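You operate a simulated robot arm through the tools that you are given. There is no shell and no other tool. Be economical: measure what you need, move in short steps, check, and stop when the job is done.

Carry out the task below with a simulated robot arm. There is one attempt and no reset: what you move stays moved.

TASK
Nest the lot 3 reducer, try the green ring on it and tray it.
Fine: ring back on its peg; ring goes down to the shoulder is PASS, ring stops is REWORK; stand it in the tray; the other reducers stay. Hand force only on the gauges. Drop and damage nothing, leave nothing switched on.

Only the result counts: the job must be done as asked and must still hold three seconds after the hand-in. Knocking over, shifting, dropping, spilling or breaking anything else fails it.

THE ROBOT
A 7-joint arm with a two-finger parallel gripper, fixed in place. Base frame: the origin is at the foot of the arm, x ahead of it, y to its left, z up; the work surface is at about z = 0.8. Lengths are in m, angles in degrees, forces in N, time in s.
With the tool pointing down near the work surface it reaches from about 0.24 to 0.68 m from the base axis. Its first joint turns from -66.0 to 66.0 degrees. Payload 2.4 kg.
The TCP is the grasp point between the finger pads, 0.03 m short of the fingertips. In the tool frame z runs along the fingers and y along their closing line. Largest opening 0.094 m; finger width 0.028, thickness 0.01; the body of the gripper, 0.05 by 0.096 m, starts 0.055 m behind the TCP.
Orientation is that of the tool frame in the base frame, as [roll, pitch, yaw] about the fixed x, y, z axes, in that order (R = Rz(yaw) Ry(pitch) Rx(roll)). With the fingers straight down and closing along the base's y, the tool's x points along the base's -x, its y along +y and its z along -z.

THE INTERFACE
- The arm moves only by the tool arm_command. Its argument "targets" is a list of rows, each a list of 2 entries, a list of its own where there are three numbers: the shift along the base's x, y, z in m, then the turn, a rotation vector about the base's x, y, z in rad. In form: [[[dx, dy, dz], [ax, ay, az]], ...]. A call has 1 to 8 rows; each row shifts and turns the commanded pose from where the row before left it. "gripper" is the closure, from 0 (fully open) to 1 (shut), set as the call begins (left out, the last holds). Each row takes 0.2 s and may step no farther than 0.05 m and 8.6 degrees from the row before; otherwise, or with a gripper value out of range, the whole call is refused. A pose out of reach is approached as far as the arm can. The call stops where the force on the tool passes 40 N (or 10 N more than at its start, if that is more) or the arm is blocked; 0.2 s more then pass. The fingers move at their own pace (about 0.153 m/s each) and stop on an object; they squeeze with about 27 N. The grip force told is the motor's: it shows also when the fingers shut on nothing. Time passes only in rows, and 0.2 s behind the last, so rows that do not move let the fingers close. It gives the time, the measured TCP pose, the force on the tool (base axes), the opening and the grip force at its end, in the units of the frame above (readings bear some noise).
- Cameras (640 x 400 px; columns grow to the right, rows downward): "scene" is fixed at [0.0364, 0.4719, 1.4483]; the picture's right is [-0.76, -0.65, 0.00], its down [-0.34, 0.39, -0.86] and it looks along [0.56, -0.65, -0.52] (base axes); focal length 363 px, centre (320, 200). "wrist" rides on the gripper at [0.076, 0.014, -0.102] in the tool frame; the picture's right is [-0.18, 0.98, 0.00], its down [-0.75, -0.14, -0.64] and it looks along [-0.63, -0.12, 0.77] (tool axes); focal length 243 px, centre (320, 200). There is no depth. A picture from a camera that has moved, and an enlarged one, comes with that camera's place and axes in the base frame and with its lens.
- camera(camera): a new picture of that camera. No time passes.
- close_up(camera, box): a new picture of the part [left, top, right, bottom] of that camera's present view, enlarged. No time passes.
- hand_in(): hands the job in; it is judged then, once.

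Work in short steps. Places have to be worked out from the pictures, the camera data and where the tool is seen: move nearer, look again, correct. Check each grasp and each placing, and mend what went wrong. You have 120 turns and 84 pictures in all, those below and enlarged ones among them. Open the gripper and draw the arm clear of the work before you hand the job in, unless the task says otherwise; then end with one line.

The tools are called after "Call:" as name(argument=value, ...) on one line, values as JSON. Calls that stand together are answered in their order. arm_command: Moves the arm, as the interface text tells. Its arguments: {"type":"object","properties":{"targets":{"type":"array"},"gripper":{"type":"number"}},"required":["targets"]} The other tools are called the same way: camera (camera) takes a picture; close_up (camera, box) takes an enlarged picture of a part of a camera's view; hand_in () hands the job in.

At the start:

```text
t: 0.0
tcp_pos: [0.2841, -0.1785, 1.1278]
ee_rot: [179.9, -0.1, 180.0]
force: [0.0, -0.5, 0.8]
opening: 0.0939
grip_force: 0.0
```

scene: 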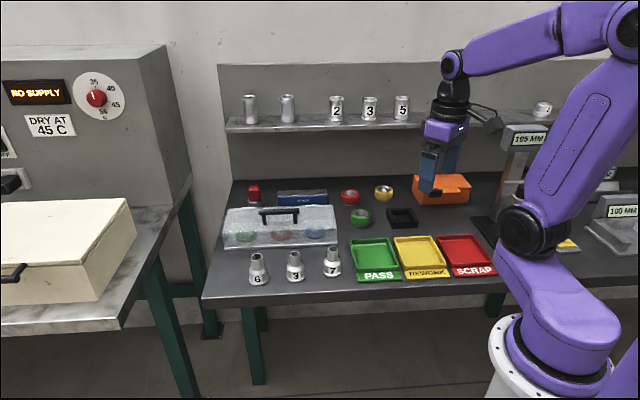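
wrist: 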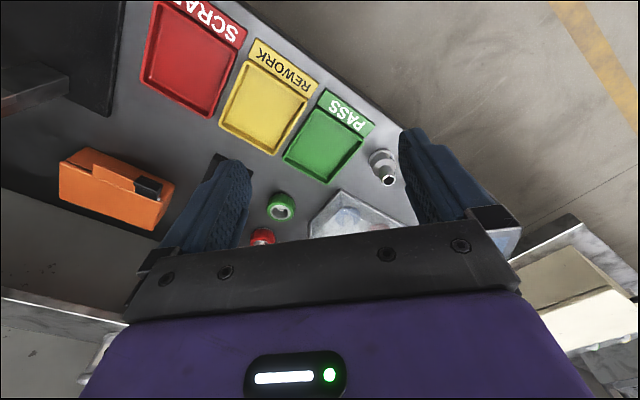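

I start with enlarged views of the workbench to identify the lot 3 reducer, the rings, the nest and the trays.

Call:
close_up(camera="scene", box=[210, 170, 370, 290])

Call:
close_up(camera="scene", box=[330, 165, 510, 290])

Call:
close_up(camera="scene", box=[220, 80, 430, 140])

Call:
close_up(camera="scene", box=[470, 90, 640, 260])

```text
3.33 times, centred on (290, 230) of scene
camera zoom: at [0.0364, 0.4719, 1.4483], right [-0.76, -0.65, 0.0], down [-0.34, 0.39, -0.86], along [0.56, -0.65, -0.52], focal length 1209 px, centre (420, 100)
```

zoom: 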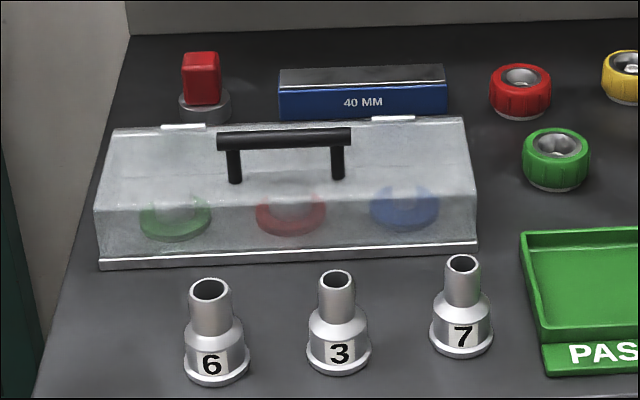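

```text
3.20 times, centred on (420, 228) of scene
camera zoom: at [0.0364, 0.4719, 1.4483], right [-0.76, -0.65, 0.0], down [-0.34, 0.39, -0.86], along [0.56, -0.65, -0.52], focal length 1160 px, centre (0, 112)
```

zoom: 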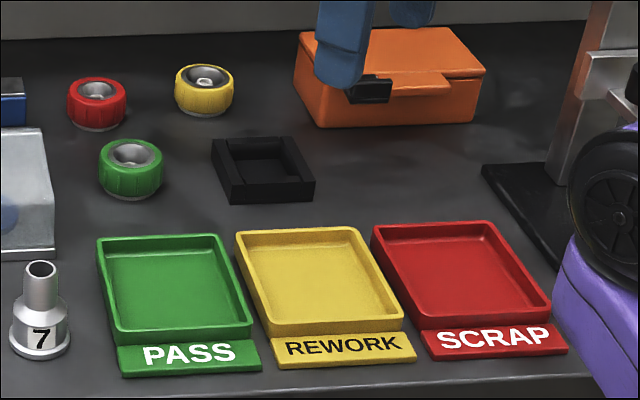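

```text
3.05 times, centred on (325, 110) of scene
camera zoom: at [0.0364, 0.4719, 1.4483], right [-0.76, -0.65, 0.0], down [-0.34, 0.39, -0.86], along [0.56, -0.65, -0.52], focal length 1105 px, centre (305, 474)
```

zoom: 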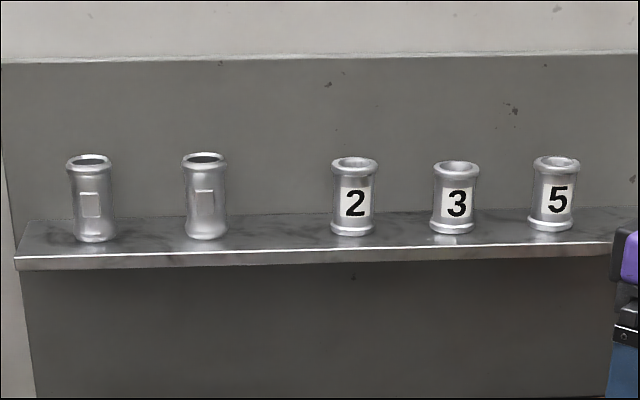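

```text
2.35 times, centred on (555, 175) of scene
camera zoom: at [0.0364, 0.4719, 1.4483], right [-0.76, -0.65, 0.0], down [-0.34, 0.39, -0.86], along [0.56, -0.65, -0.52], focal length 853 px, centre (-233, 259)
```

zoom: 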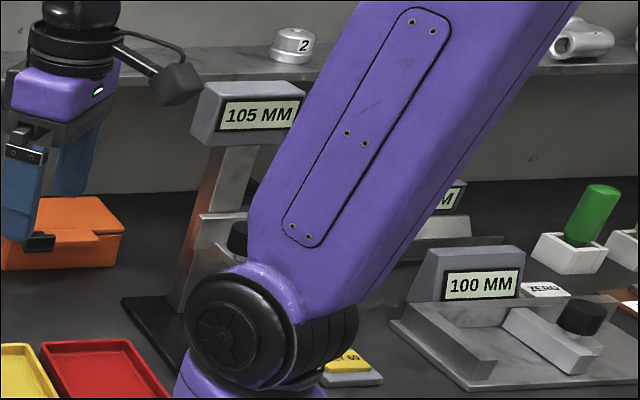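

Reducer 3 stands at about (0.54, -0.01), between 6 and 7. The green ring sits near (0.54, -0.30) and the black nest near (0.46, -0.42). I move down towards the ring area for a closer wrist view.

Call:
arm_command(targets=[[[0.02, -0.03, -0.03], [0, 0, 0]], [[0.02, -0.03, -0.03], [0, 0, 0]], [[0.02, -0.02, -0.03], [0, 0, 0]], [[0, 0, -0.03], [0, 0, 0]]], gripper=0)

Call:
camera(camera="wrist")

Call:
camera(camera="scene")

```text
t: 1.0
tcp_pos: [0.3458, -0.2597, 1.0098]
ee_rot: [180.0, 0.1, 180.0]
force: [-0.7, 0.8, 0.1]
opening: 0.0937
grip_force: 0.0
```

```text
77 pictures are left
camera wrist: at [0.2695, -0.2453, 1.113], right [0.18, 0.98, 0.0], down [0.75, -0.14, 0.64], along [0.63, -0.12, -0.77], focal length 243 px, centre (320, 200)
```

wrist: 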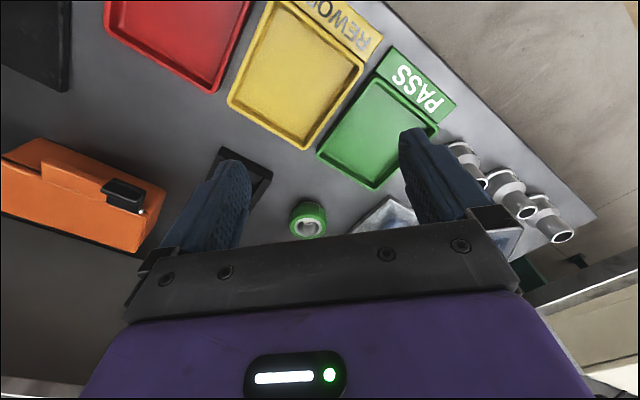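

```text
76 pictures are left
```

scene: 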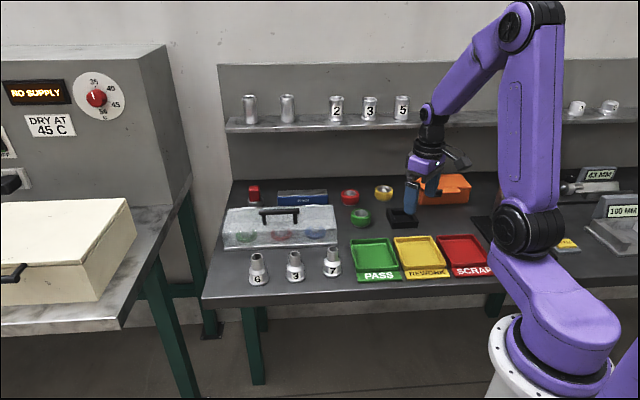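

Estimates: ring near (0.53, -0.30), reducer 3 near (0.54, -0.01). I zoom in to measure the parts.

Call:
close_up(camera="scene", box=[240, 240, 350, 295])

Call:
close_up(camera="scene", box=[330, 180, 430, 235])

Call:
close_up(camera="wrist", box=[220, 130, 400, 250])

```text
5.82 times, centred on (295, 268) of scene
camera zoom: at [0.0364, 0.4719, 1.4483], right [-0.76, -0.65, 0.0], down [-0.34, 0.39, -0.86], along [0.56, -0.65, -0.52], focal length 2110 px, centre (466, -193)
```

zoom: 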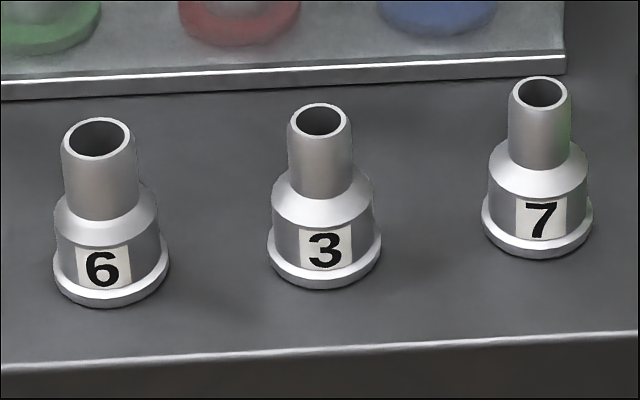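

```text
6.40 times, centred on (380, 208) of scene
camera zoom: at [0.0364, 0.4719, 1.4483], right [-0.76, -0.65, 0.0], down [-0.34, 0.39, -0.86], along [0.56, -0.65, -0.52], focal length 2321 px, centre (-64, 152)
```

zoom: 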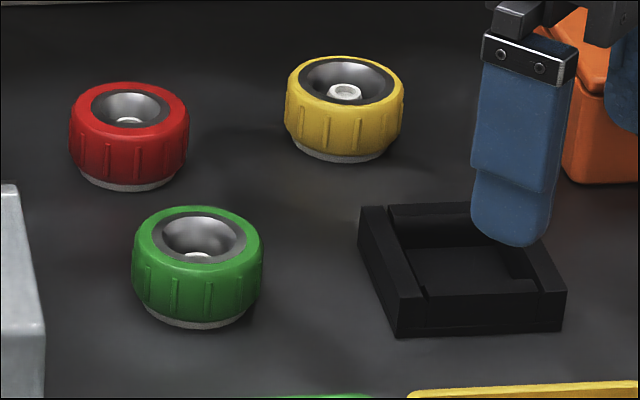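

```text
3.33 times, centred on (310, 190) of wrist
camera zoom: at [0.2695, -0.2453, 1.113], right [0.18, 0.98, 0.0], down [0.75, -0.14, 0.64], along [0.63, -0.12, -0.77], focal length 809 px, centre (353, 233)
```

zoom: 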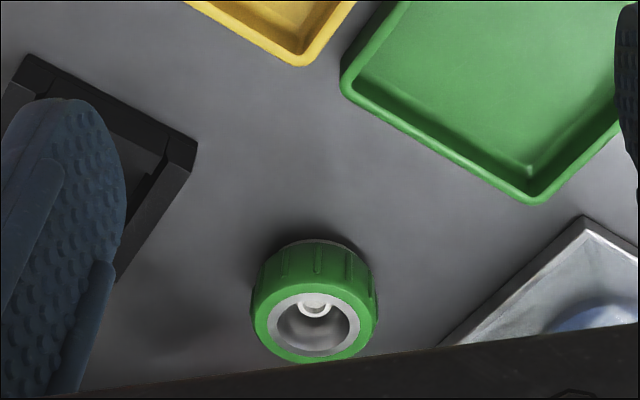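

The reducer looks about 0.07 m tall with a 0.028 m neck, and the ring about 0.06 m OD on a low peg base. The plan is to grip the reducer by its neck. I move above reducer 3, staying high.

Call:
arm_command(targets=[[[0.027, 0.0355, 0], [0, 0, 0]], [[0.027, 0.0355, 0], [0, 0, 0]], [[0.027, 0.0355, 0], [0, 0, 0]], [[0.027, 0.0355, 0], [0, 0, 0]], [[0.027, 0.0355, 0], [0, 0, 0]], [[0.027, 0.0355, 0], [0, 0, 0]], [[0.027, 0.0355, 0], [0, 0, 0]]])

Call:
camera(camera="wrist")

```text
t: 2.6
tcp_pos: [0.5316, -0.0101, 1.0076]
ee_rot: [-180.0, 0.0, 179.9]
force: [0.2, 0.8, 0.4]
opening: 0.094
grip_force: 0.1
```

```text
72 pictures are left
camera wrist: at [0.4544, 0.0053, 1.1109], right [0.19, 0.98, 0.0], down [0.75, -0.14, 0.64], along [0.63, -0.12, -0.77], focal length 243 px, centre (320, 200)
```

wrist: 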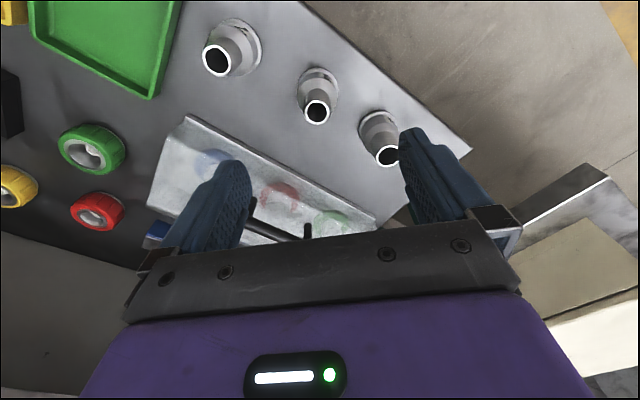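

The neck top of reducer 3 appears at about (317, 112), which puts it near (0.541, -0.015). I lower to 0.93 with the fingertips still above the neck, partly closing the gripper, and look again.

Call:
arm_command(targets=[[[0.0095, -0.005, -0.03], [0, 0, 0]], [[0, 0, -0.045], [0, 0, 0]]], gripper=0.3)

Call:
camera(camera="wrist")

Call:
close_up(camera="scene", box=[230, 200, 370, 290])

```text
t: 3.2
tcp_pos: [0.5426, -0.0132, 0.9327]
ee_rot: [179.9, 0.0, -180.0]
force: [0.8, -0.1, 0.2]
opening: 0.0661
grip_force: 0.0
```

```text
71 pictures are left
camera wrist: at [0.467, 0.0003, 1.0348], right [0.18, 0.98, 0.0], down [0.75, -0.14, 0.64], along [0.63, -0.12, -0.77], focal length 243 px, centre (320, 200)
```

wrist: 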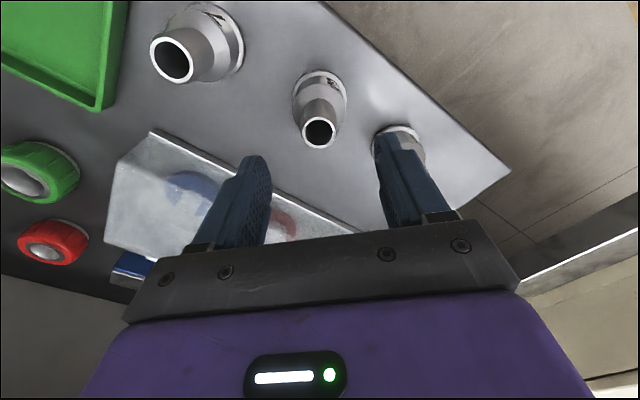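

```text
4.44 times, centred on (300, 245) of scene
camera zoom: at [0.0364, 0.4719, 1.4483], right [-0.76, -0.65, 0.0], down [-0.34, 0.39, -0.86], along [0.56, -0.65, -0.52], focal length 1612 px, centre (409, 0)
```

zoom: 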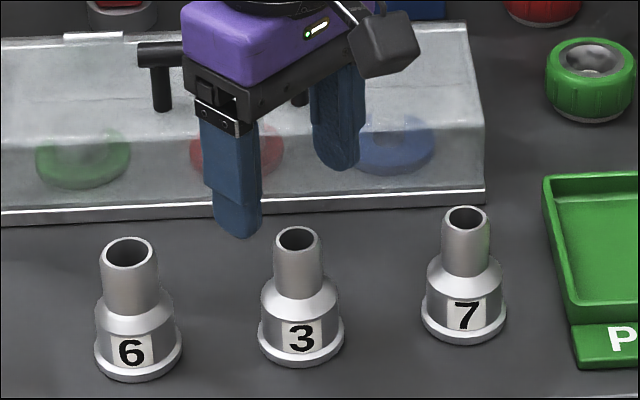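

The neck sits between the fingers, with the TCP column on 320 and x at about 0.542. I lower to 0.885 and check.

Call:
arm_command(targets=[[[-0.001, 0, -0.025], [0, 0, 0]], [[0, 0, -0.023], [0, 0, 0]]])

Call:
camera(camera="wrist")

Call:
close_up(camera="scene", box=[250, 220, 340, 290])

```text
t: 3.8
tcp_pos: [0.5406, -0.0142, 0.8816]
ee_rot: [-179.9, 0.0, 179.9]
force: [0.0, -0.1, 0.2]
opening: 0.0658
grip_force: 0.0
```

```text
69 pictures are left
camera wrist: at [0.4649, 0.001, 0.9857], right [0.18, 0.98, 0.0], down [0.75, -0.14, 0.64], along [0.63, -0.12, -0.77], focal length 243 px, centre (320, 200)
```

wrist: 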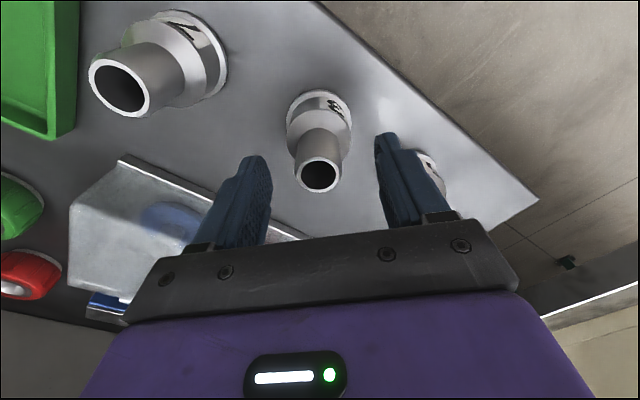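

```text
5.71 times, centred on (295, 255) of scene
camera zoom: at [0.0364, 0.4719, 1.4483], right [-0.76, -0.65, 0.0], down [-0.34, 0.39, -0.86], along [0.56, -0.65, -0.52], focal length 2072 px, centre (463, -114)
```

zoom: 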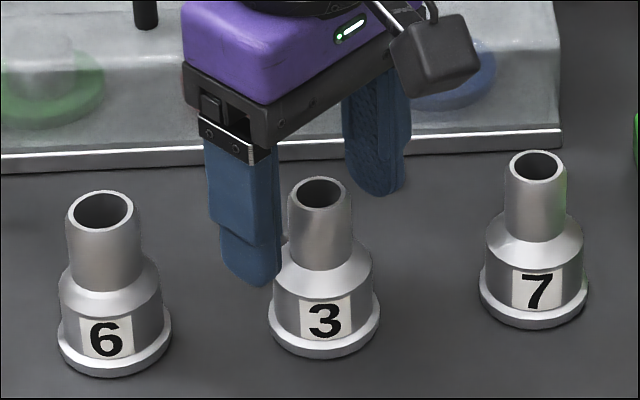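

Alignment looks good, with the neck top at row 175 against an expected 176. I lower 9 mm and close on the neck.

Call:
arm_command(targets=[[[0.0005, 0, -0.009], [0, 0, 0]]])

Call:
arm_command(targets=[[[0, 0, 0], [0, 0, 0]], [[0, 0, 0], [0, 0, 0]]], gripper=1)

Call:
camera(camera="wrist")

```text
t: 4.2
tcp_pos: [0.5421, -0.0147, 0.8739]
ee_rot: [-180.0, -0.1, -180.0]
force: [-0.3, -1.3, 0.4]
opening: 0.066
grip_force: 0.0
```

```text
t: 4.8
tcp_pos: [0.5422, -0.014, 0.8742]
ee_rot: [179.9, 0.0, -180.0]
force: [-0.2, -0.5, -0.7]
opening: 0.0266
grip_force: 27.0
```

```text
67 pictures are left
camera wrist: at [0.4656, 0.0003, 0.9784], right [0.18, 0.98, 0.0], down [0.75, -0.14, 0.64], along [0.63, -0.12, -0.77], focal length 243 px, centre (320, 200)
```

wrist: 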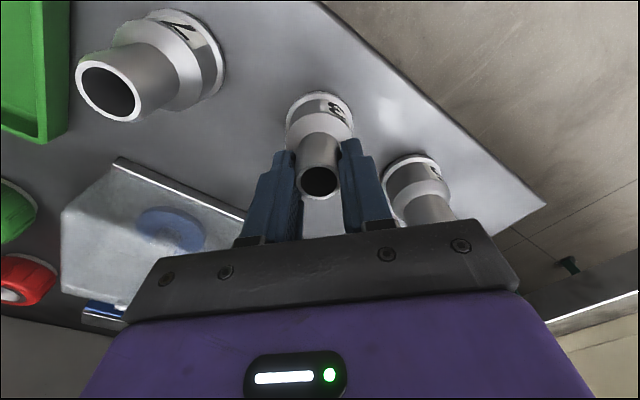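

The grip is solid, with the neck at 26.6 mm. I lift straight up.

Call:
arm_command(targets=[[[0, 0, 0.01], [0, 0, 0]], [[0, 0, 0.03], [0, 0, 0]], [[0, 0, 0.045], [0, 0, 0]], [[0, 0, 0.045], [0, 0, 0]]])

Call:
arm_command(targets=[[[-0.03, -0.035, 0], [0, 0, 0]], [[-0.03, -0.035, 0], [0, 0, 0]], [[-0.03, -0.035, 0], [0, 0, 0]], [[-0.03, -0.035, 0], [0, 0, 0]], [[-0.03, -0.035, 0], [0, 0, 0]], [[-0.02, -0.035, 0], [0, 0, 0]], [[0, -0.04, 0], [0, 0, 0]], [[0, -0.04, 0], [0, 0, 0]]])

Call:
camera(camera="wrist")

Call:
camera(camera="scene")

```text
t: 5.8
tcp_pos: [0.5405, -0.0181, 1.0063]
ee_rot: [180.0, 0.0, -180.0]
force: [-0.5, -0.8, -3.7]
opening: 0.0265
grip_force: 26.7
```

```text
t: 7.6
tcp_pos: [0.3721, -0.304, 1.0056]
ee_rot: [-180.0, 0.1, 180.0]
force: [-0.8, -1.2, -2.9]
opening: 0.0265
grip_force: 27.0
```

```text
66 pictures are left
camera wrist: at [0.2964, -0.29, 1.1098], right [0.18, 0.98, 0.0], down [0.75, -0.14, 0.64], along [0.63, -0.12, -0.77], focal length 243 px, centre (320, 200)
```

wrist: 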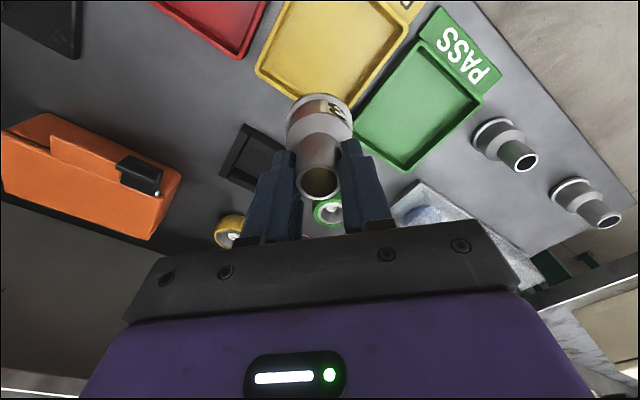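

```text
65 pictures are left
```

scene: 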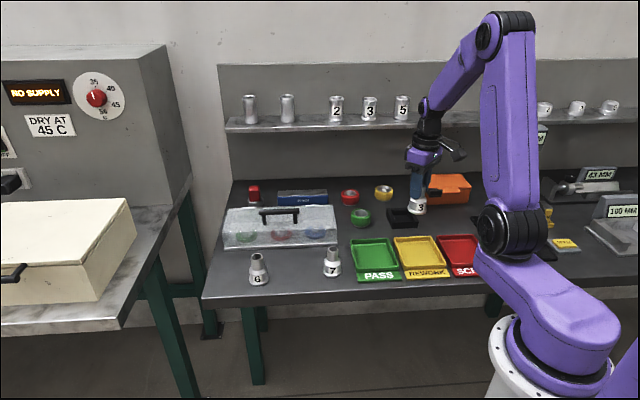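

The nest appears near (0.45, -0.41). I zoom in on it from both cameras.

Call:
close_up(camera="wrist", box=[200, 100, 320, 220])

Call:
close_up(camera="scene", box=[370, 185, 450, 240])

```text
3.33 times, centred on (260, 160) of wrist
camera zoom: at [0.2964, -0.29, 1.1098], right [0.18, 0.98, 0.0], down [0.75, -0.14, 0.64], along [0.63, -0.12, -0.77], focal length 809 px, centre (520, 333)
```

zoom: 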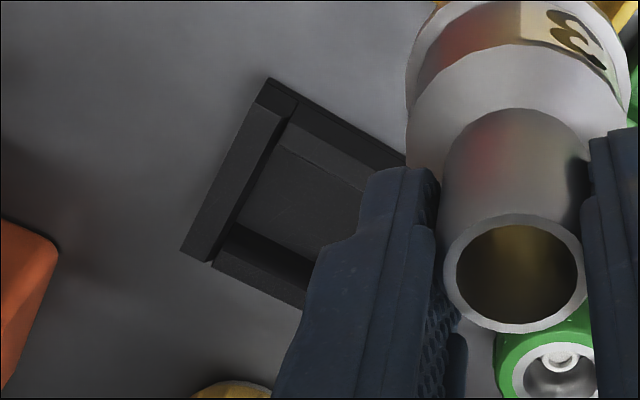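

```text
7.27 times, centred on (410, 212) of scene
camera zoom: at [0.0364, 0.4719, 1.4483], right [-0.76, -0.65, 0.0], down [-0.34, 0.39, -0.86], along [0.56, -0.65, -0.52], focal length 2637 px, centre (-334, 109)
```

zoom: 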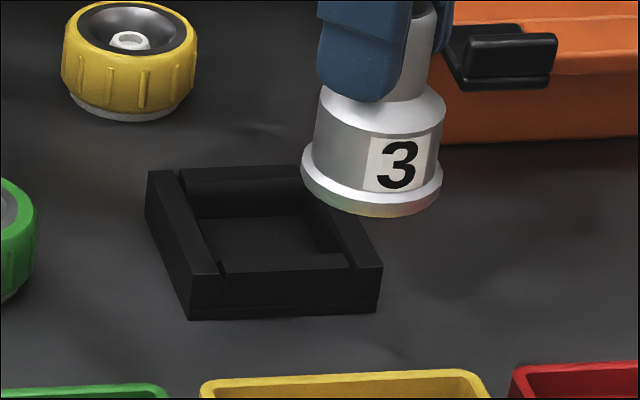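

The nest's top outline centres near (0.457, -0.404) with wall tops at about z=0.824. I move the reducer above it with its base at about 0.87 and compare in both views.

Call:
arm_command(targets=[[[0.03, -0.035, 0], [0, 0, 0]], [[0.03, -0.035, -0.01], [0, 0, 0]], [[0.025, -0.03, -0.025], [0, 0, 0]], [[0, 0, -0.03], [0, 0, 0]]])

Call:
close_up(camera="scene", box=[370, 180, 450, 235])

Call:
close_up(camera="wrist", box=[220, 20, 420, 220])

```text
t: 8.6
tcp_pos: [0.4593, -0.4063, 0.9391]
ee_rot: [180.0, 0.0, 179.9]
force: [-0.6, 0.1, -2.4]
opening: 0.0267
grip_force: 26.5
```

```text
7.27 times, centred on (410, 208) of scene
camera zoom: at [0.0364, 0.4719, 1.4483], right [-0.76, -0.65, 0.0], down [-0.34, 0.39, -0.86], along [0.56, -0.65, -0.52], focal length 2637 px, centre (-334, 146)
```

zoom: 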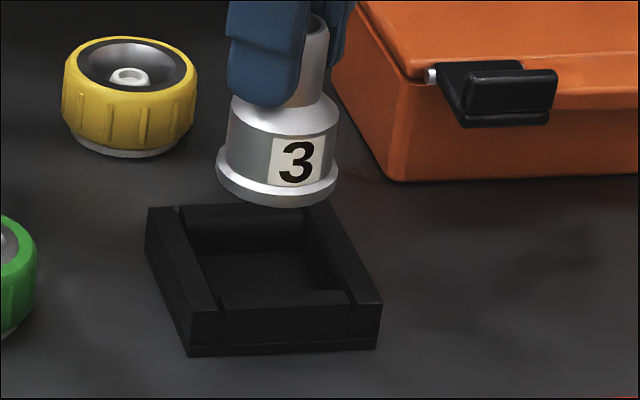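

```text
2.00 times, centred on (320, 120) of wrist
camera zoom: at [0.3836, -0.3918, 1.0433], right [0.18, 0.98, 0.0], down [0.75, -0.14, 0.64], along [0.63, -0.12, -0.77], focal length 485 px, centre (320, 360)
```

zoom: 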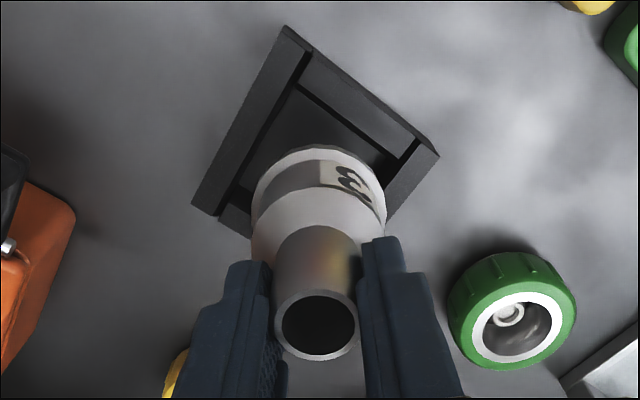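

The wrist view says the reducer axis is within about 1 mm of the nest centre. I shift slightly, lower until the flange is just above the walls, and recheck.

Call:
arm_command(targets=[[[0.001, -0.001, -0.015], [0, 0, 0]], [[0, 0, -0.015], [0, 0, 0]]])

Call:
close_up(camera="scene", box=[370, 180, 450, 235])

Call:
close_up(camera="wrist", box=[240, 40, 400, 200])

```text
t: 9.2
tcp_pos: [0.4586, -0.4068, 0.91]
ee_rot: [-180.0, 0.0, -179.9]
force: [-0.2, 0.1, -2.6]
opening: 0.0269
grip_force: 26.8
```

```text
7.27 times, centred on (410, 208) of scene
camera zoom: at [0.0364, 0.4719, 1.4483], right [-0.76, -0.65, 0.0], down [-0.34, 0.39, -0.86], along [0.56, -0.65, -0.52], focal length 2637 px, centre (-334, 146)
```

zoom: 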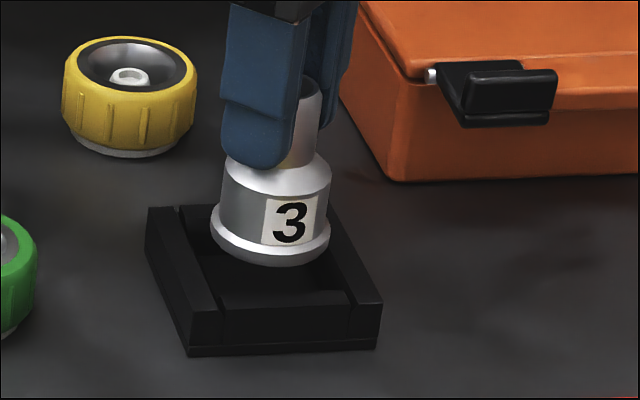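

```text
2.50 times, centred on (320, 120) of wrist
camera zoom: at [0.3826, -0.3916, 1.0145], right [0.18, 0.98, 0.0], down [0.75, -0.14, 0.64], along [0.63, -0.12, -0.77], focal length 606 px, centre (320, 400)
```

zoom: 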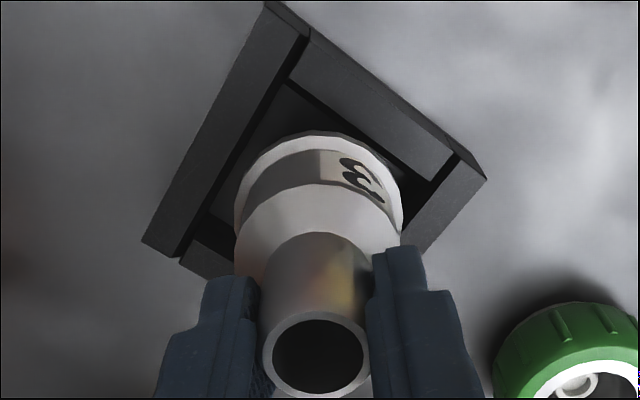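

Both views suggest a small correction of about +2.5 mm in x and -1.5 mm in y. I apply it and lower gently while watching the force.

Call:
arm_command(targets=[[[0.0025, -0.0015, 0], [0, 0, 0]], [[0, 0, -0.006], [0, 0, 0]], [[0, 0, -0.005], [0, 0, 0]]])

Call:
close_up(camera="scene", box=[370, 180, 450, 235])

Call:
close_up(camera="wrist", box=[240, 40, 400, 200])

```text
t: 10.0
tcp_pos: [0.4604, -0.4061, 0.8994]
ee_rot: [-180.0, -0.1, 180.0]
force: [0.2, -0.4, -2.7]
opening: 0.0268
grip_force: 27.5
```

```text
7.27 times, centred on (410, 208) of scene
camera zoom: at [0.0364, 0.4719, 1.4483], right [-0.76, -0.65, 0.0], down [-0.34, 0.39, -0.86], along [0.56, -0.65, -0.52], focal length 2637 px, centre (-334, 146)
```

zoom: 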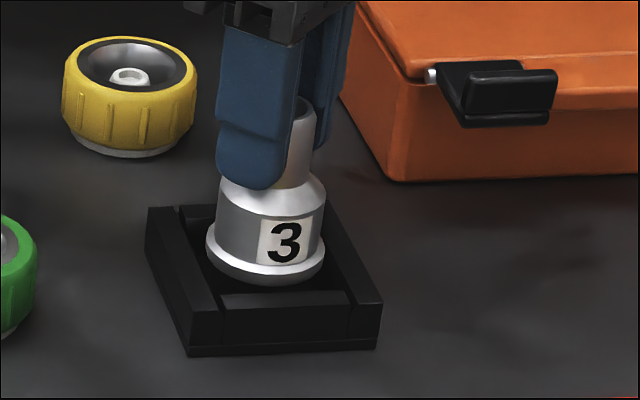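

```text
2.50 times, centred on (320, 120) of wrist
camera zoom: at [0.3844, -0.3928, 1.0033], right [0.18, 0.98, 0.0], down [0.75, -0.14, 0.64], along [0.63, -0.12, -0.77], focal length 606 px, centre (320, 400)
```

zoom: 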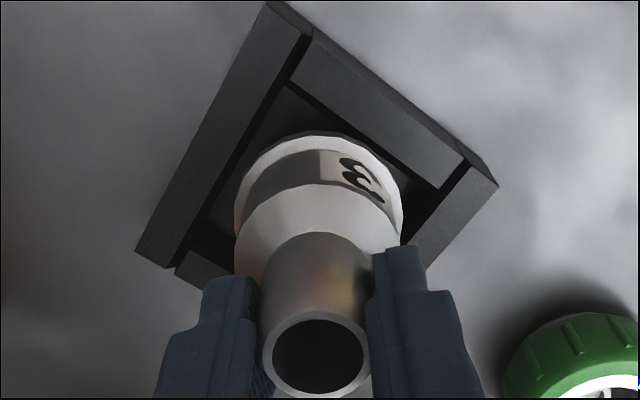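

The flange is now centred within about 2 mm at wall-top level. I nudge 0.5 mm and lower further in small steps.

Call:
arm_command(targets=[[[0.0007, 0.0003, -0.003], [0, 0, 0]], [[0, 0, -0.004], [0, 0, 0]], [[0, 0, -0.004], [0, 0, 0]]])

Call:
close_up(camera="scene", box=[370, 180, 450, 235])

```text
t: 10.8
tcp_pos: [0.4615, -0.4088, 0.8896]
ee_rot: [-179.9, 0.3, -180.0]
force: [5.8, -3.9, -1.2]
opening: 0.0266
grip_force: 27.5
```

```text
7.27 times, centred on (410, 208) of scene
camera zoom: at [0.0365, 0.4718, 1.4484], right [-0.76, -0.65, 0.0], down [-0.34, 0.39, -0.86], along [0.56, -0.65, -0.52], focal length 2637 px, centre (-334, 146)
```

zoom: 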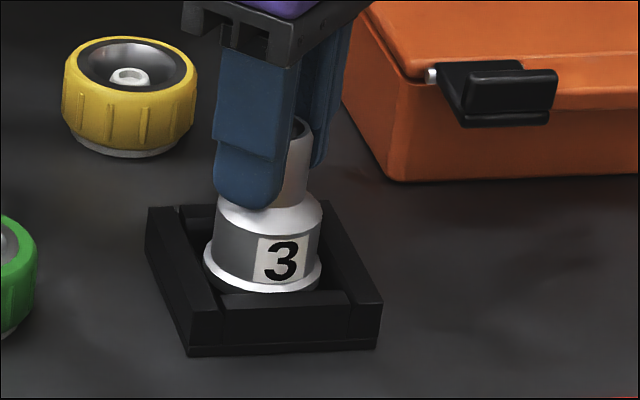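

A side force of (5.8, -3.9) N means the flange is touching the front bar. I ease off along (+x, -y).

Call:
arm_command(targets=[[[0.0015, -0.001, 0], [0, 0, 0]], [[0, 0, 0], [0, 0, 0]]])

```text
t: 11.4
tcp_pos: [0.4617, -0.4088, 0.8879]
ee_rot: [179.9, -0.1, -180.0]
force: [0.3, -1.5, -2.5]
opening: 0.0265
grip_force: 27.3
```

Contact is relieved, so I continue down.

Call:
arm_command(targets=[[[0, 0, -0.003], [0, 0, 0]], [[0, 0, -0.003], [0, 0, 0]]])

```text
t: 12.0
tcp_pos: [0.4627, -0.4084, 0.8824]
ee_rot: [179.9, 0.0, 180.0]
force: [0.5, -1.9, -1.7]
opening: 0.0265
grip_force: 26.8
```

Call:
arm_command(targets=[[[0, 0, -0.002], [0, 0, 0]], [[0, 0, -0.002], [0, 0, 0]]])

Call:
close_up(camera="scene", box=[370, 180, 450, 235])

```text
t: 12.6
tcp_pos: [0.4631, -0.4089, 0.8805]
ee_rot: [180.0, 0.0, 180.0]
force: [-5.7, 4.3, 20.7]
opening: 0.027
grip_force: 27.0
```

```text
7.27 times, centred on (410, 208) of scene
camera zoom: at [0.0359, 0.4723, 1.4482], right [-0.76, -0.65, 0.0], down [-0.34, 0.39, -0.86], along [0.56, -0.65, -0.52], focal length 2637 px, centre (-334, 146)
```

zoom: 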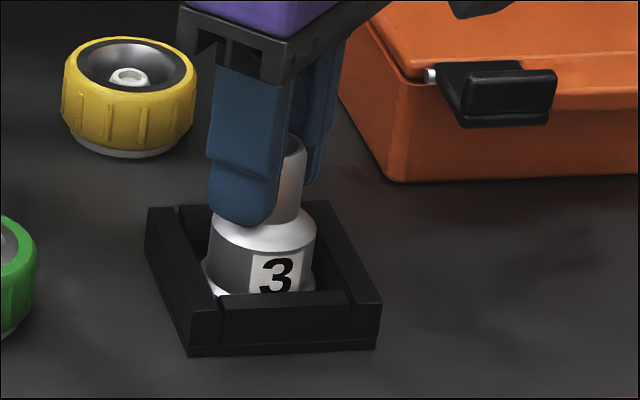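

The floor is reached (base at about 0.806), with slight back wall contact. I relieve the load, then open.

Call:
arm_command(targets=[[[-0.001, 0.0007, 0.001], [0, 0, 0]], [[0, 0, 0], [0, 0, 0]]])

```text
t: 13.2
tcp_pos: [0.4617, -0.407, 0.8801]
ee_rot: [-179.9, 0.2, -179.9]
force: [5.5, -3.3, 9.0]
opening: 0.0263
grip_force: 26.5
```

Call:
arm_command(targets=[[[0.0005, -0.0003, 0.0008], [0, 0, 0]], [[0, 0, 0], [0, 0, 0]]])

```text
t: 13.8
tcp_pos: [0.4628, -0.4079, 0.8809]
ee_rot: [-179.9, 0.1, -180.0]
force: [9.6, -8.2, 2.2]
opening: 0.0266
grip_force: 27.0
```

Call:
arm_command(targets=[[[0, 0, 0], [0, 0, 0]], [[0, 0, 0], [0, 0, 0]]])

Call:
close_up(camera="wrist", box=[240, 40, 400, 200])

```text
t: 14.4
tcp_pos: [0.4627, -0.4076, 0.8811]
ee_rot: [-179.8, 0.1, -180.0]
force: [8.4, -9.1, 2.4]
opening: 0.0263
grip_force: 27.2
```

```text
2.50 times, centred on (320, 120) of wrist
camera zoom: at [0.386, -0.393, 0.9839], right [0.18, 0.98, 0.0], down [0.75, -0.14, 0.64], along [0.63, -0.12, -0.77], focal length 606 px, centre (320, 400)
```

zoom: 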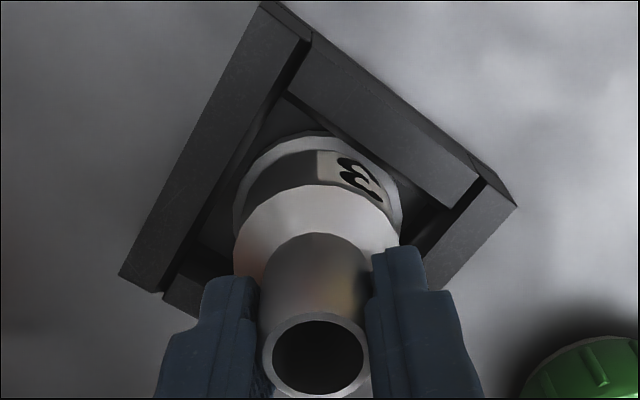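

The force points away from the (-x, +y) bar, so I move 1.5 mm along (+x, -y) to free it.

Call:
arm_command(targets=[[[0.001, -0.001, 0], [0, 0, 0]], [[0, 0, 0], [0, 0, 0]]])

```text
t: 15.0
tcp_pos: [0.4623, -0.4078, 0.8801]
ee_rot: [-180.0, -0.2, 180.0]
force: [0.7, -2.4, 8.2]
opening: 0.0262
grip_force: 27.3
```

The side load is gone and the base rests on the floor. I open the fingers and rise a little before opening wide.

Call:
arm_command(targets=[[[0, 0, 0], [0, 0, 0]], [[0, 0, 0], [0, 0, 0]]], gripper=0.4)

Call:
arm_command(targets=[[[0, 0, 0.02], [0, 0, 0]], [[0, 0, 0.04], [0, 0, 0]], [[0, 0, 0.04], [0, 0, 0]]])

Call:
close_up(camera="scene", box=[330, 180, 450, 245])

Call:
camera(camera="wrist")

```text
t: 15.6
tcp_pos: [0.463, -0.4085, 0.8788]
ee_rot: [179.9, -0.1, 180.0]
force: [-0.2, 0.1, 0.3]
opening: 0.0565
grip_force: 0.1
```

```text
t: 16.4
tcp_pos: [0.4639, -0.4059, 0.9843]
ee_rot: [179.9, 0.1, 179.9]
force: [-0.7, -0.3, -0.2]
opening: 0.0564
grip_force: 0.1
```

```text
5.33 times, centred on (390, 212) of scene
camera zoom: at [0.0364, 0.4719, 1.4483], right [-0.76, -0.65, 0.0], down [-0.34, 0.39, -0.86], along [0.56, -0.65, -0.52], focal length 1934 px, centre (-53, 133)
```

zoom: 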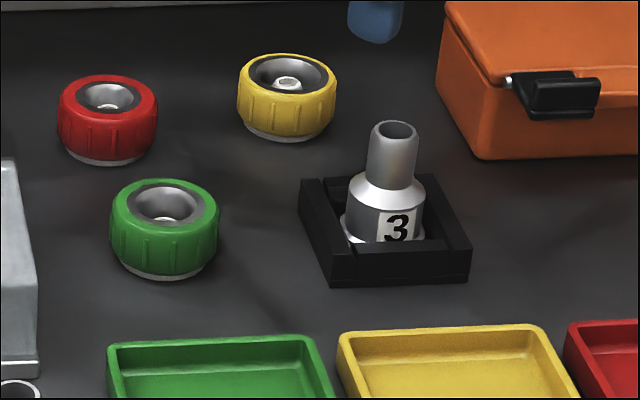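

```text
52 pictures are left
camera wrist: at [0.3873, -0.3922, 1.0871], right [0.18, 0.98, 0.0], down [0.75, -0.14, 0.64], along [0.63, -0.12, -0.77], focal length 243 px, centre (320, 200)
```

wrist: 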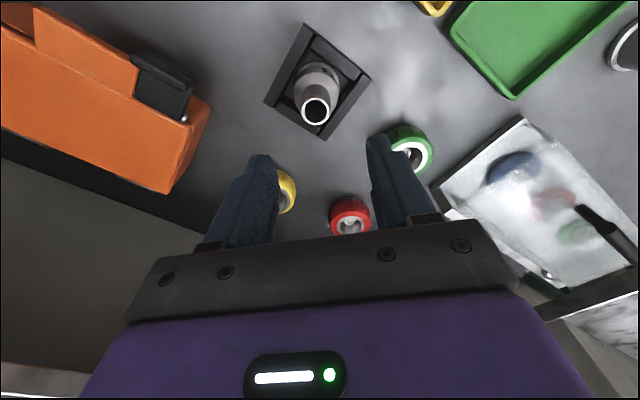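

The reducer is seated upright in the nest at about (0.462, -0.408). Now I hover over the green ring, estimated at (0.541, -0.313), with the gripper fully open.

Call:
arm_command(targets=[[[0.026, 0.03, 0], [0, 0, 0]], [[0.026, 0.03, 0], [0, 0, 0]], [[0.026, 0.033, -0.015], [0, 0, 0]], [[0, 0, -0.015], [0, 0, 0]]], gripper=0)

Call:
camera(camera="wrist")

```text
t: 17.4
tcp_pos: [0.5418, -0.3126, 0.9497]
ee_rot: [-180.0, 0.1, 180.0]
force: [0.6, 0.0, 0.5]
opening: 0.0941
grip_force: 0.1
```

```text
51 pictures are left
camera wrist: at [0.4649, -0.298, 1.0532], right [0.18, 0.98, 0.0], down [0.75, -0.14, 0.64], along [0.63, -0.12, -0.77], focal length 243 px, centre (320, 200)
```

wrist: 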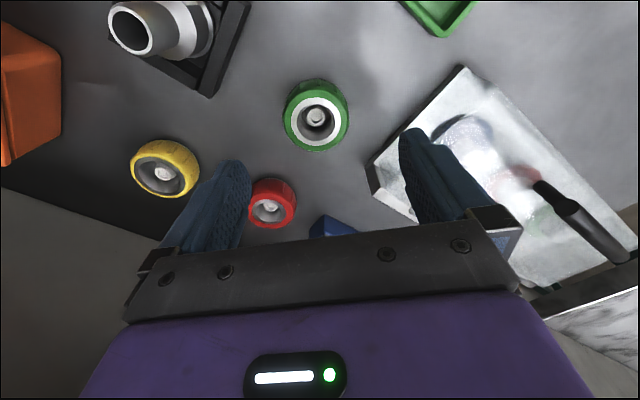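

Call:
close_up(camera="wrist", box=[260, 60, 380, 170])

```text
3.64 times, centred on (320, 115) of wrist
camera zoom: at [0.4649, -0.298, 1.0532], right [0.18, 0.98, 0.0], down [0.75, -0.14, 0.64], along [0.63, -0.12, -0.77], focal length 882 px, centre (320, 509)
```

zoom: 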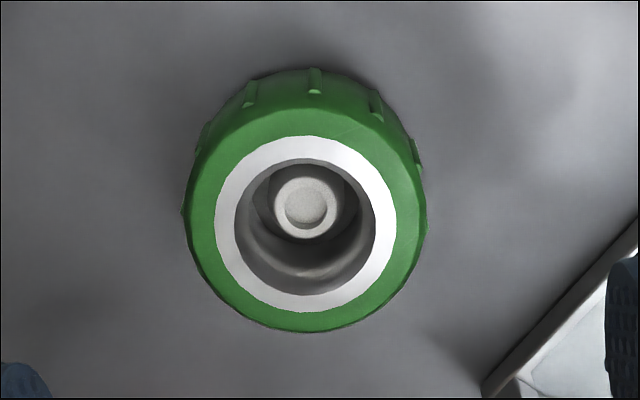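

The ring is a little further out, near (0.551, -0.318). I shift, lower part way and look again.

Call:
arm_command(targets=[[[0.009, -0.005, -0.025], [0, 0, 0]], [[0, 0, -0.02], [0, 0, 0]]])

Call:
close_up(camera="wrist", box=[240, 60, 400, 220])

Call:
close_up(camera="scene", box=[310, 175, 410, 240])

```text
t: 18.0
tcp_pos: [0.5506, -0.32, 0.9048]
ee_rot: [-179.9, 0.0, 179.9]
force: [-0.8, -0.1, 0.1]
opening: 0.0942
grip_force: 0.1
```

```text
2.50 times, centred on (320, 140) of wrist
camera zoom: at [0.4734, -0.3052, 1.008], right [0.18, 0.98, 0.0], down [0.75, -0.14, 0.64], along [0.63, -0.12, -0.77], focal length 606 px, centre (320, 350)
```

zoom: 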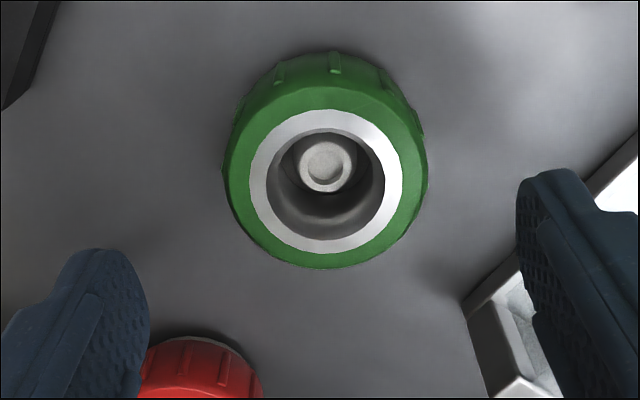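

```text
6.15 times, centred on (360, 208) of scene
camera zoom: at [0.0364, 0.4719, 1.4483], right [-0.76, -0.65, 0.0], down [-0.34, 0.39, -0.86], along [0.56, -0.65, -0.52], focal length 2232 px, centre (74, 154)
```

zoom: 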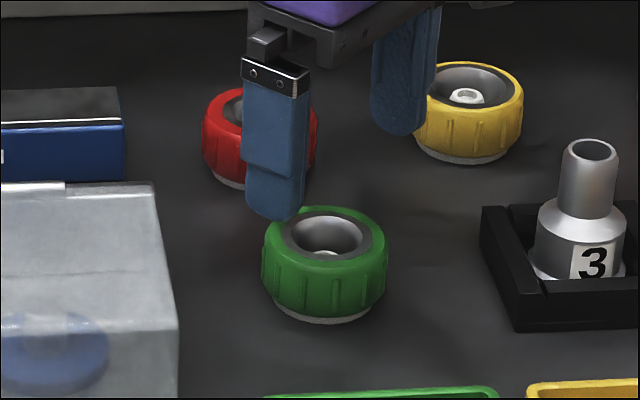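

The ring centre is about (0.552, -0.3175) with its top at about 0.833. I align and descend to 0.86 for a last check.

Call:
arm_command(targets=[[[0.0012, 0.002, -0.02], [0, 0, 0]], [[0, 0, -0.025], [0, 0, 0]]])

Call:
camera(camera="wrist")

```text
t: 18.6
tcp_pos: [0.5524, -0.3174, 0.8592]
ee_rot: [-180.0, 0.0, 180.0]
force: [-0.1, 0.6, -0.8]
opening: 0.094
grip_force: 0.2
```

```text
47 pictures are left
camera wrist: at [0.4756, -0.3044, 0.9638], right [0.18, 0.98, 0.0], down [0.75, -0.14, 0.64], along [0.63, -0.12, -0.77], focal length 243 px, centre (320, 200)
```

wrist: 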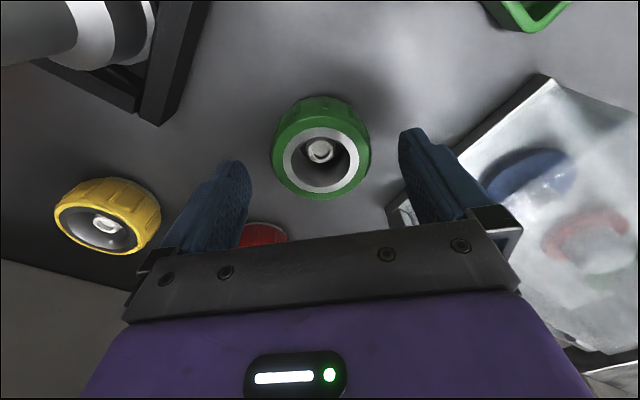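

The ring is centred on the tool axis. I shift 1 mm in +y, lower to 0.838 and then close.

Call:
arm_command(targets=[[[-0.0005, 0.001, -0.012], [0, 0, 0]], [[0, 0, -0.009], [0, 0, 0]]])

Call:
arm_command(targets=[[[0, 0, 0], [0, 0, 0]], [[0, 0, 0], [0, 0, 0]]], gripper=1)

Call:
camera(camera="wrist")

```text
t: 19.2
tcp_pos: [0.551, -0.3182, 0.8399]
ee_rot: [-180.0, 0.0, 180.0]
force: [-0.8, -0.1, 0.3]
opening: 0.094
grip_force: 0.0
```

```text
t: 19.8
tcp_pos: [0.5512, -0.3186, 0.8399]
ee_rot: [179.8, -0.1, 180.0]
force: [0.7, -0.1, 0.1]
opening: 0.0618
grip_force: 26.7
```

```text
46 pictures are left
camera wrist: at [0.4759, -0.3033, 0.9436], right [0.18, 0.98, 0.0], down [0.75, -0.14, 0.64], along [0.63, -0.12, -0.77], focal length 243 px, centre (320, 200)
```

wrist: 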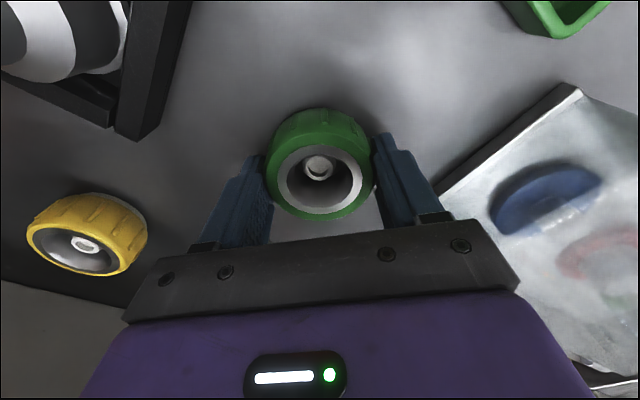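

The ring is gripped at 61.8 mm. I lift straight up off its peg.

Call:
arm_command(targets=[[[0, 0, 0.01], [0, 0, 0]], [[0, 0, 0.02], [0, 0, 0]], [[0, 0, 0.04], [0, 0, 0]], [[0, 0, 0.04], [0, 0, 0]]])

Call:
camera(camera="wrist")

Call:
close_up(camera="scene", box=[310, 155, 430, 240])

```text
t: 20.8
tcp_pos: [0.5484, -0.3193, 0.9493]
ee_rot: [-180.0, 0.0, 180.0]
force: [-0.4, -0.2, -2.2]
opening: 0.0617
grip_force: 26.5
```

```text
45 pictures are left
camera wrist: at [0.4731, -0.3061, 1.0526], right [0.18, 0.98, 0.0], down [0.75, -0.14, 0.64], along [0.63, -0.12, -0.77], focal length 243 px, centre (320, 200)
```

wrist: 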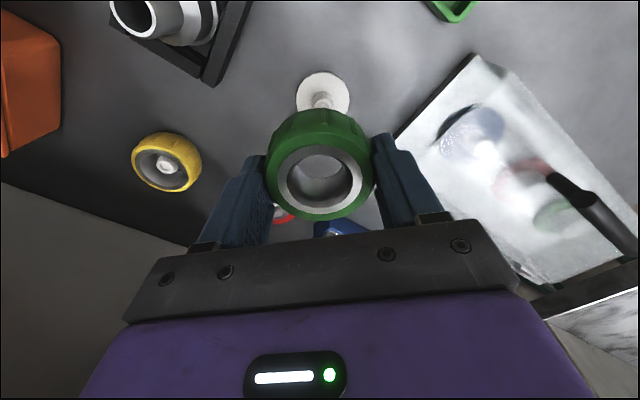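

```text
4.71 times, centred on (370, 198) of scene
camera zoom: at [0.0364, 0.4719, 1.4483], right [-0.76, -0.65, 0.0], down [-0.34, 0.39, -0.86], along [0.56, -0.65, -0.52], focal length 1706 px, centre (85, 212)
```

zoom: 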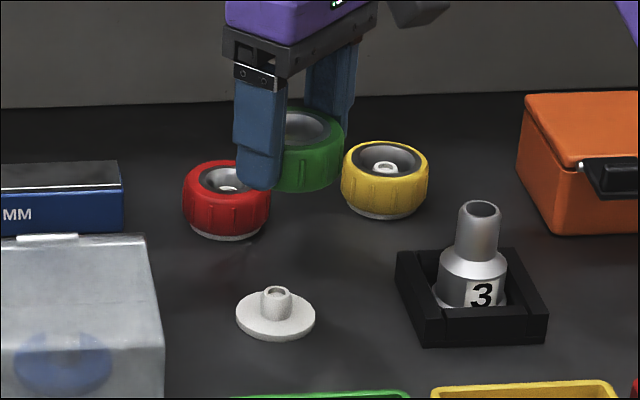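

The ring came off cleanly and its peg disc stays in place. I carry the ring above the nested reducer at about (0.461, -0.408), keeping the ring bottom above the neck.

Call:
arm_command(targets=[[[-0.025, -0.0255, 0], [0, 0, 0]], [[-0.025, -0.0255, 0], [0, 0, 0]], [[-0.025, -0.0255, 0], [0, 0, 0]], [[-0.0135, -0.0125, 0], [0, 0, 0]], [[0, 0, 0], [0, 0, 0]]])

Call:
close_up(camera="scene", box=[370, 160, 450, 235])

Call:
close_up(camera="wrist", box=[240, 50, 400, 230])

```text
t: 22.0
tcp_pos: [0.4618, -0.4086, 0.9492]
ee_rot: [-179.9, 0.0, 180.0]
force: [-0.8, -0.3, -2.2]
opening: 0.0615
grip_force: 26.7
```

```text
5.33 times, centred on (410, 198) of scene
camera zoom: at [0.0364, 0.4719, 1.4483], right [-0.76, -0.65, 0.0], down [-0.34, 0.39, -0.86], along [0.56, -0.65, -0.52], focal length 1934 px, centre (-160, 213)
```

zoom: 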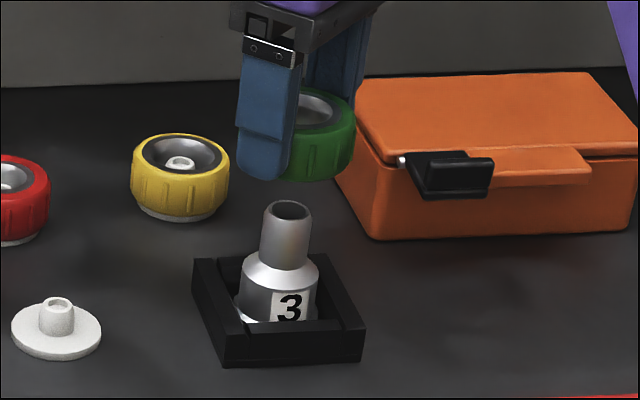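

```text
2.22 times, centred on (320, 140) of wrist
camera zoom: at [0.3858, -0.3947, 1.0525], right [0.18, 0.98, 0.0], down [0.75, -0.14, 0.64], along [0.63, -0.12, -0.77], focal length 539 px, centre (320, 333)
```

zoom: 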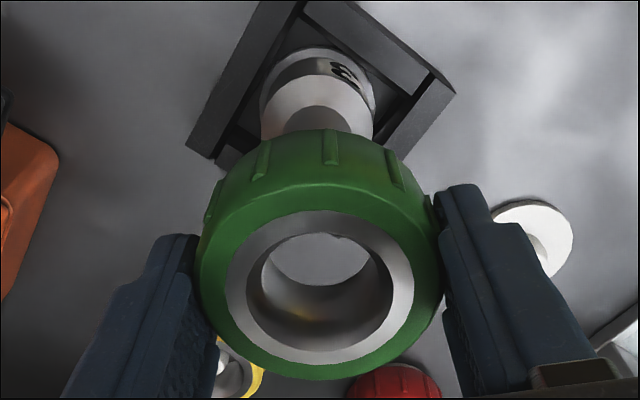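

Both views put the ring concentric with the neck within about 1 mm. I lower until the ring bottom is just above the neck.

Call:
arm_command(targets=[[[0, -0.0003, -0.02], [0, 0, 0]], [[0, 0, -0.014], [0, 0, 0]]])

Call:
close_up(camera="scene", box=[370, 160, 450, 235])

Call:
close_up(camera="wrist", box=[240, 50, 400, 230])

```text
t: 22.6
tcp_pos: [0.4631, -0.4076, 0.9154]
ee_rot: [180.0, 0.0, 179.9]
force: [0.0, -0.2, -2.4]
opening: 0.0616
grip_force: 27.2
```

```text
5.33 times, centred on (410, 198) of scene
camera zoom: at [0.0364, 0.4719, 1.4483], right [-0.76, -0.65, 0.0], down [-0.34, 0.39, -0.86], along [0.56, -0.65, -0.52], focal length 1934 px, centre (-160, 213)
```

zoom: 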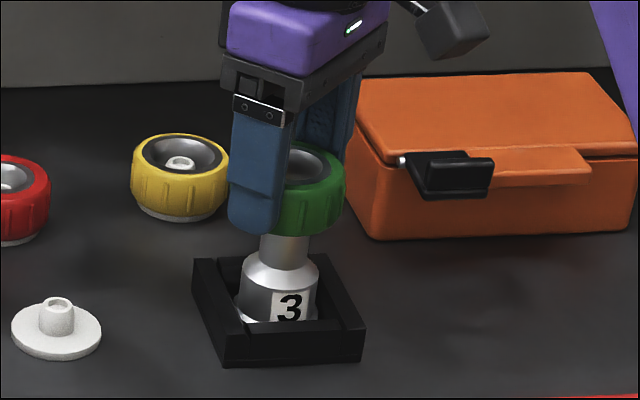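

```text
2.22 times, centred on (320, 140) of wrist
camera zoom: at [0.3856, -0.392, 1.0187], right [0.18, 0.98, 0.0], down [0.75, -0.14, 0.64], along [0.63, -0.12, -0.77], focal length 539 px, centre (320, 333)
```

zoom: 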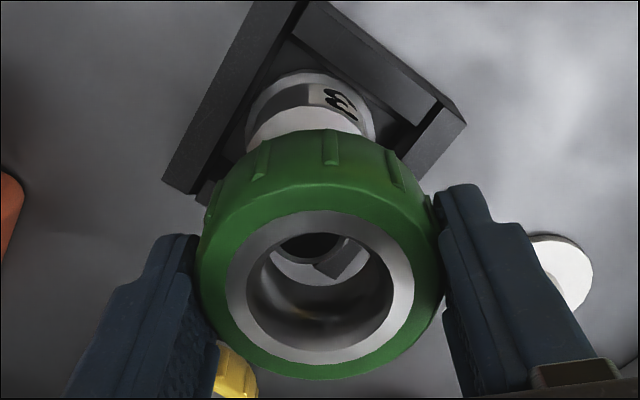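

Through the bore I can see the neck mouth sitting about 2.5 mm to the -y side. I correct and look closer.

Call:
arm_command(targets=[[[0, -0.0025, 0], [0, 0, 0]], [[0, 0, 0], [0, 0, 0]]])

Call:
close_up(camera="wrist", box=[270, 100, 370, 230])

```text
t: 23.2
tcp_pos: [0.4614, -0.4089, 0.9154]
ee_rot: [-179.9, -0.1, -180.0]
force: [1.1, -0.5, -2.4]
opening: 0.0615
grip_force: 27.1
```

```text
3.08 times, centred on (320, 165) of wrist
camera zoom: at [0.3858, -0.395, 1.0192], right [0.18, 0.98, 0.0], down [0.75, -0.14, 0.64], along [0.63, -0.12, -0.77], focal length 746 px, centre (320, 308)
```

zoom: 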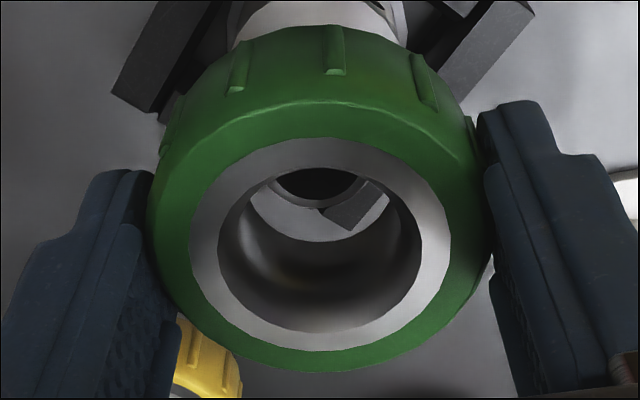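

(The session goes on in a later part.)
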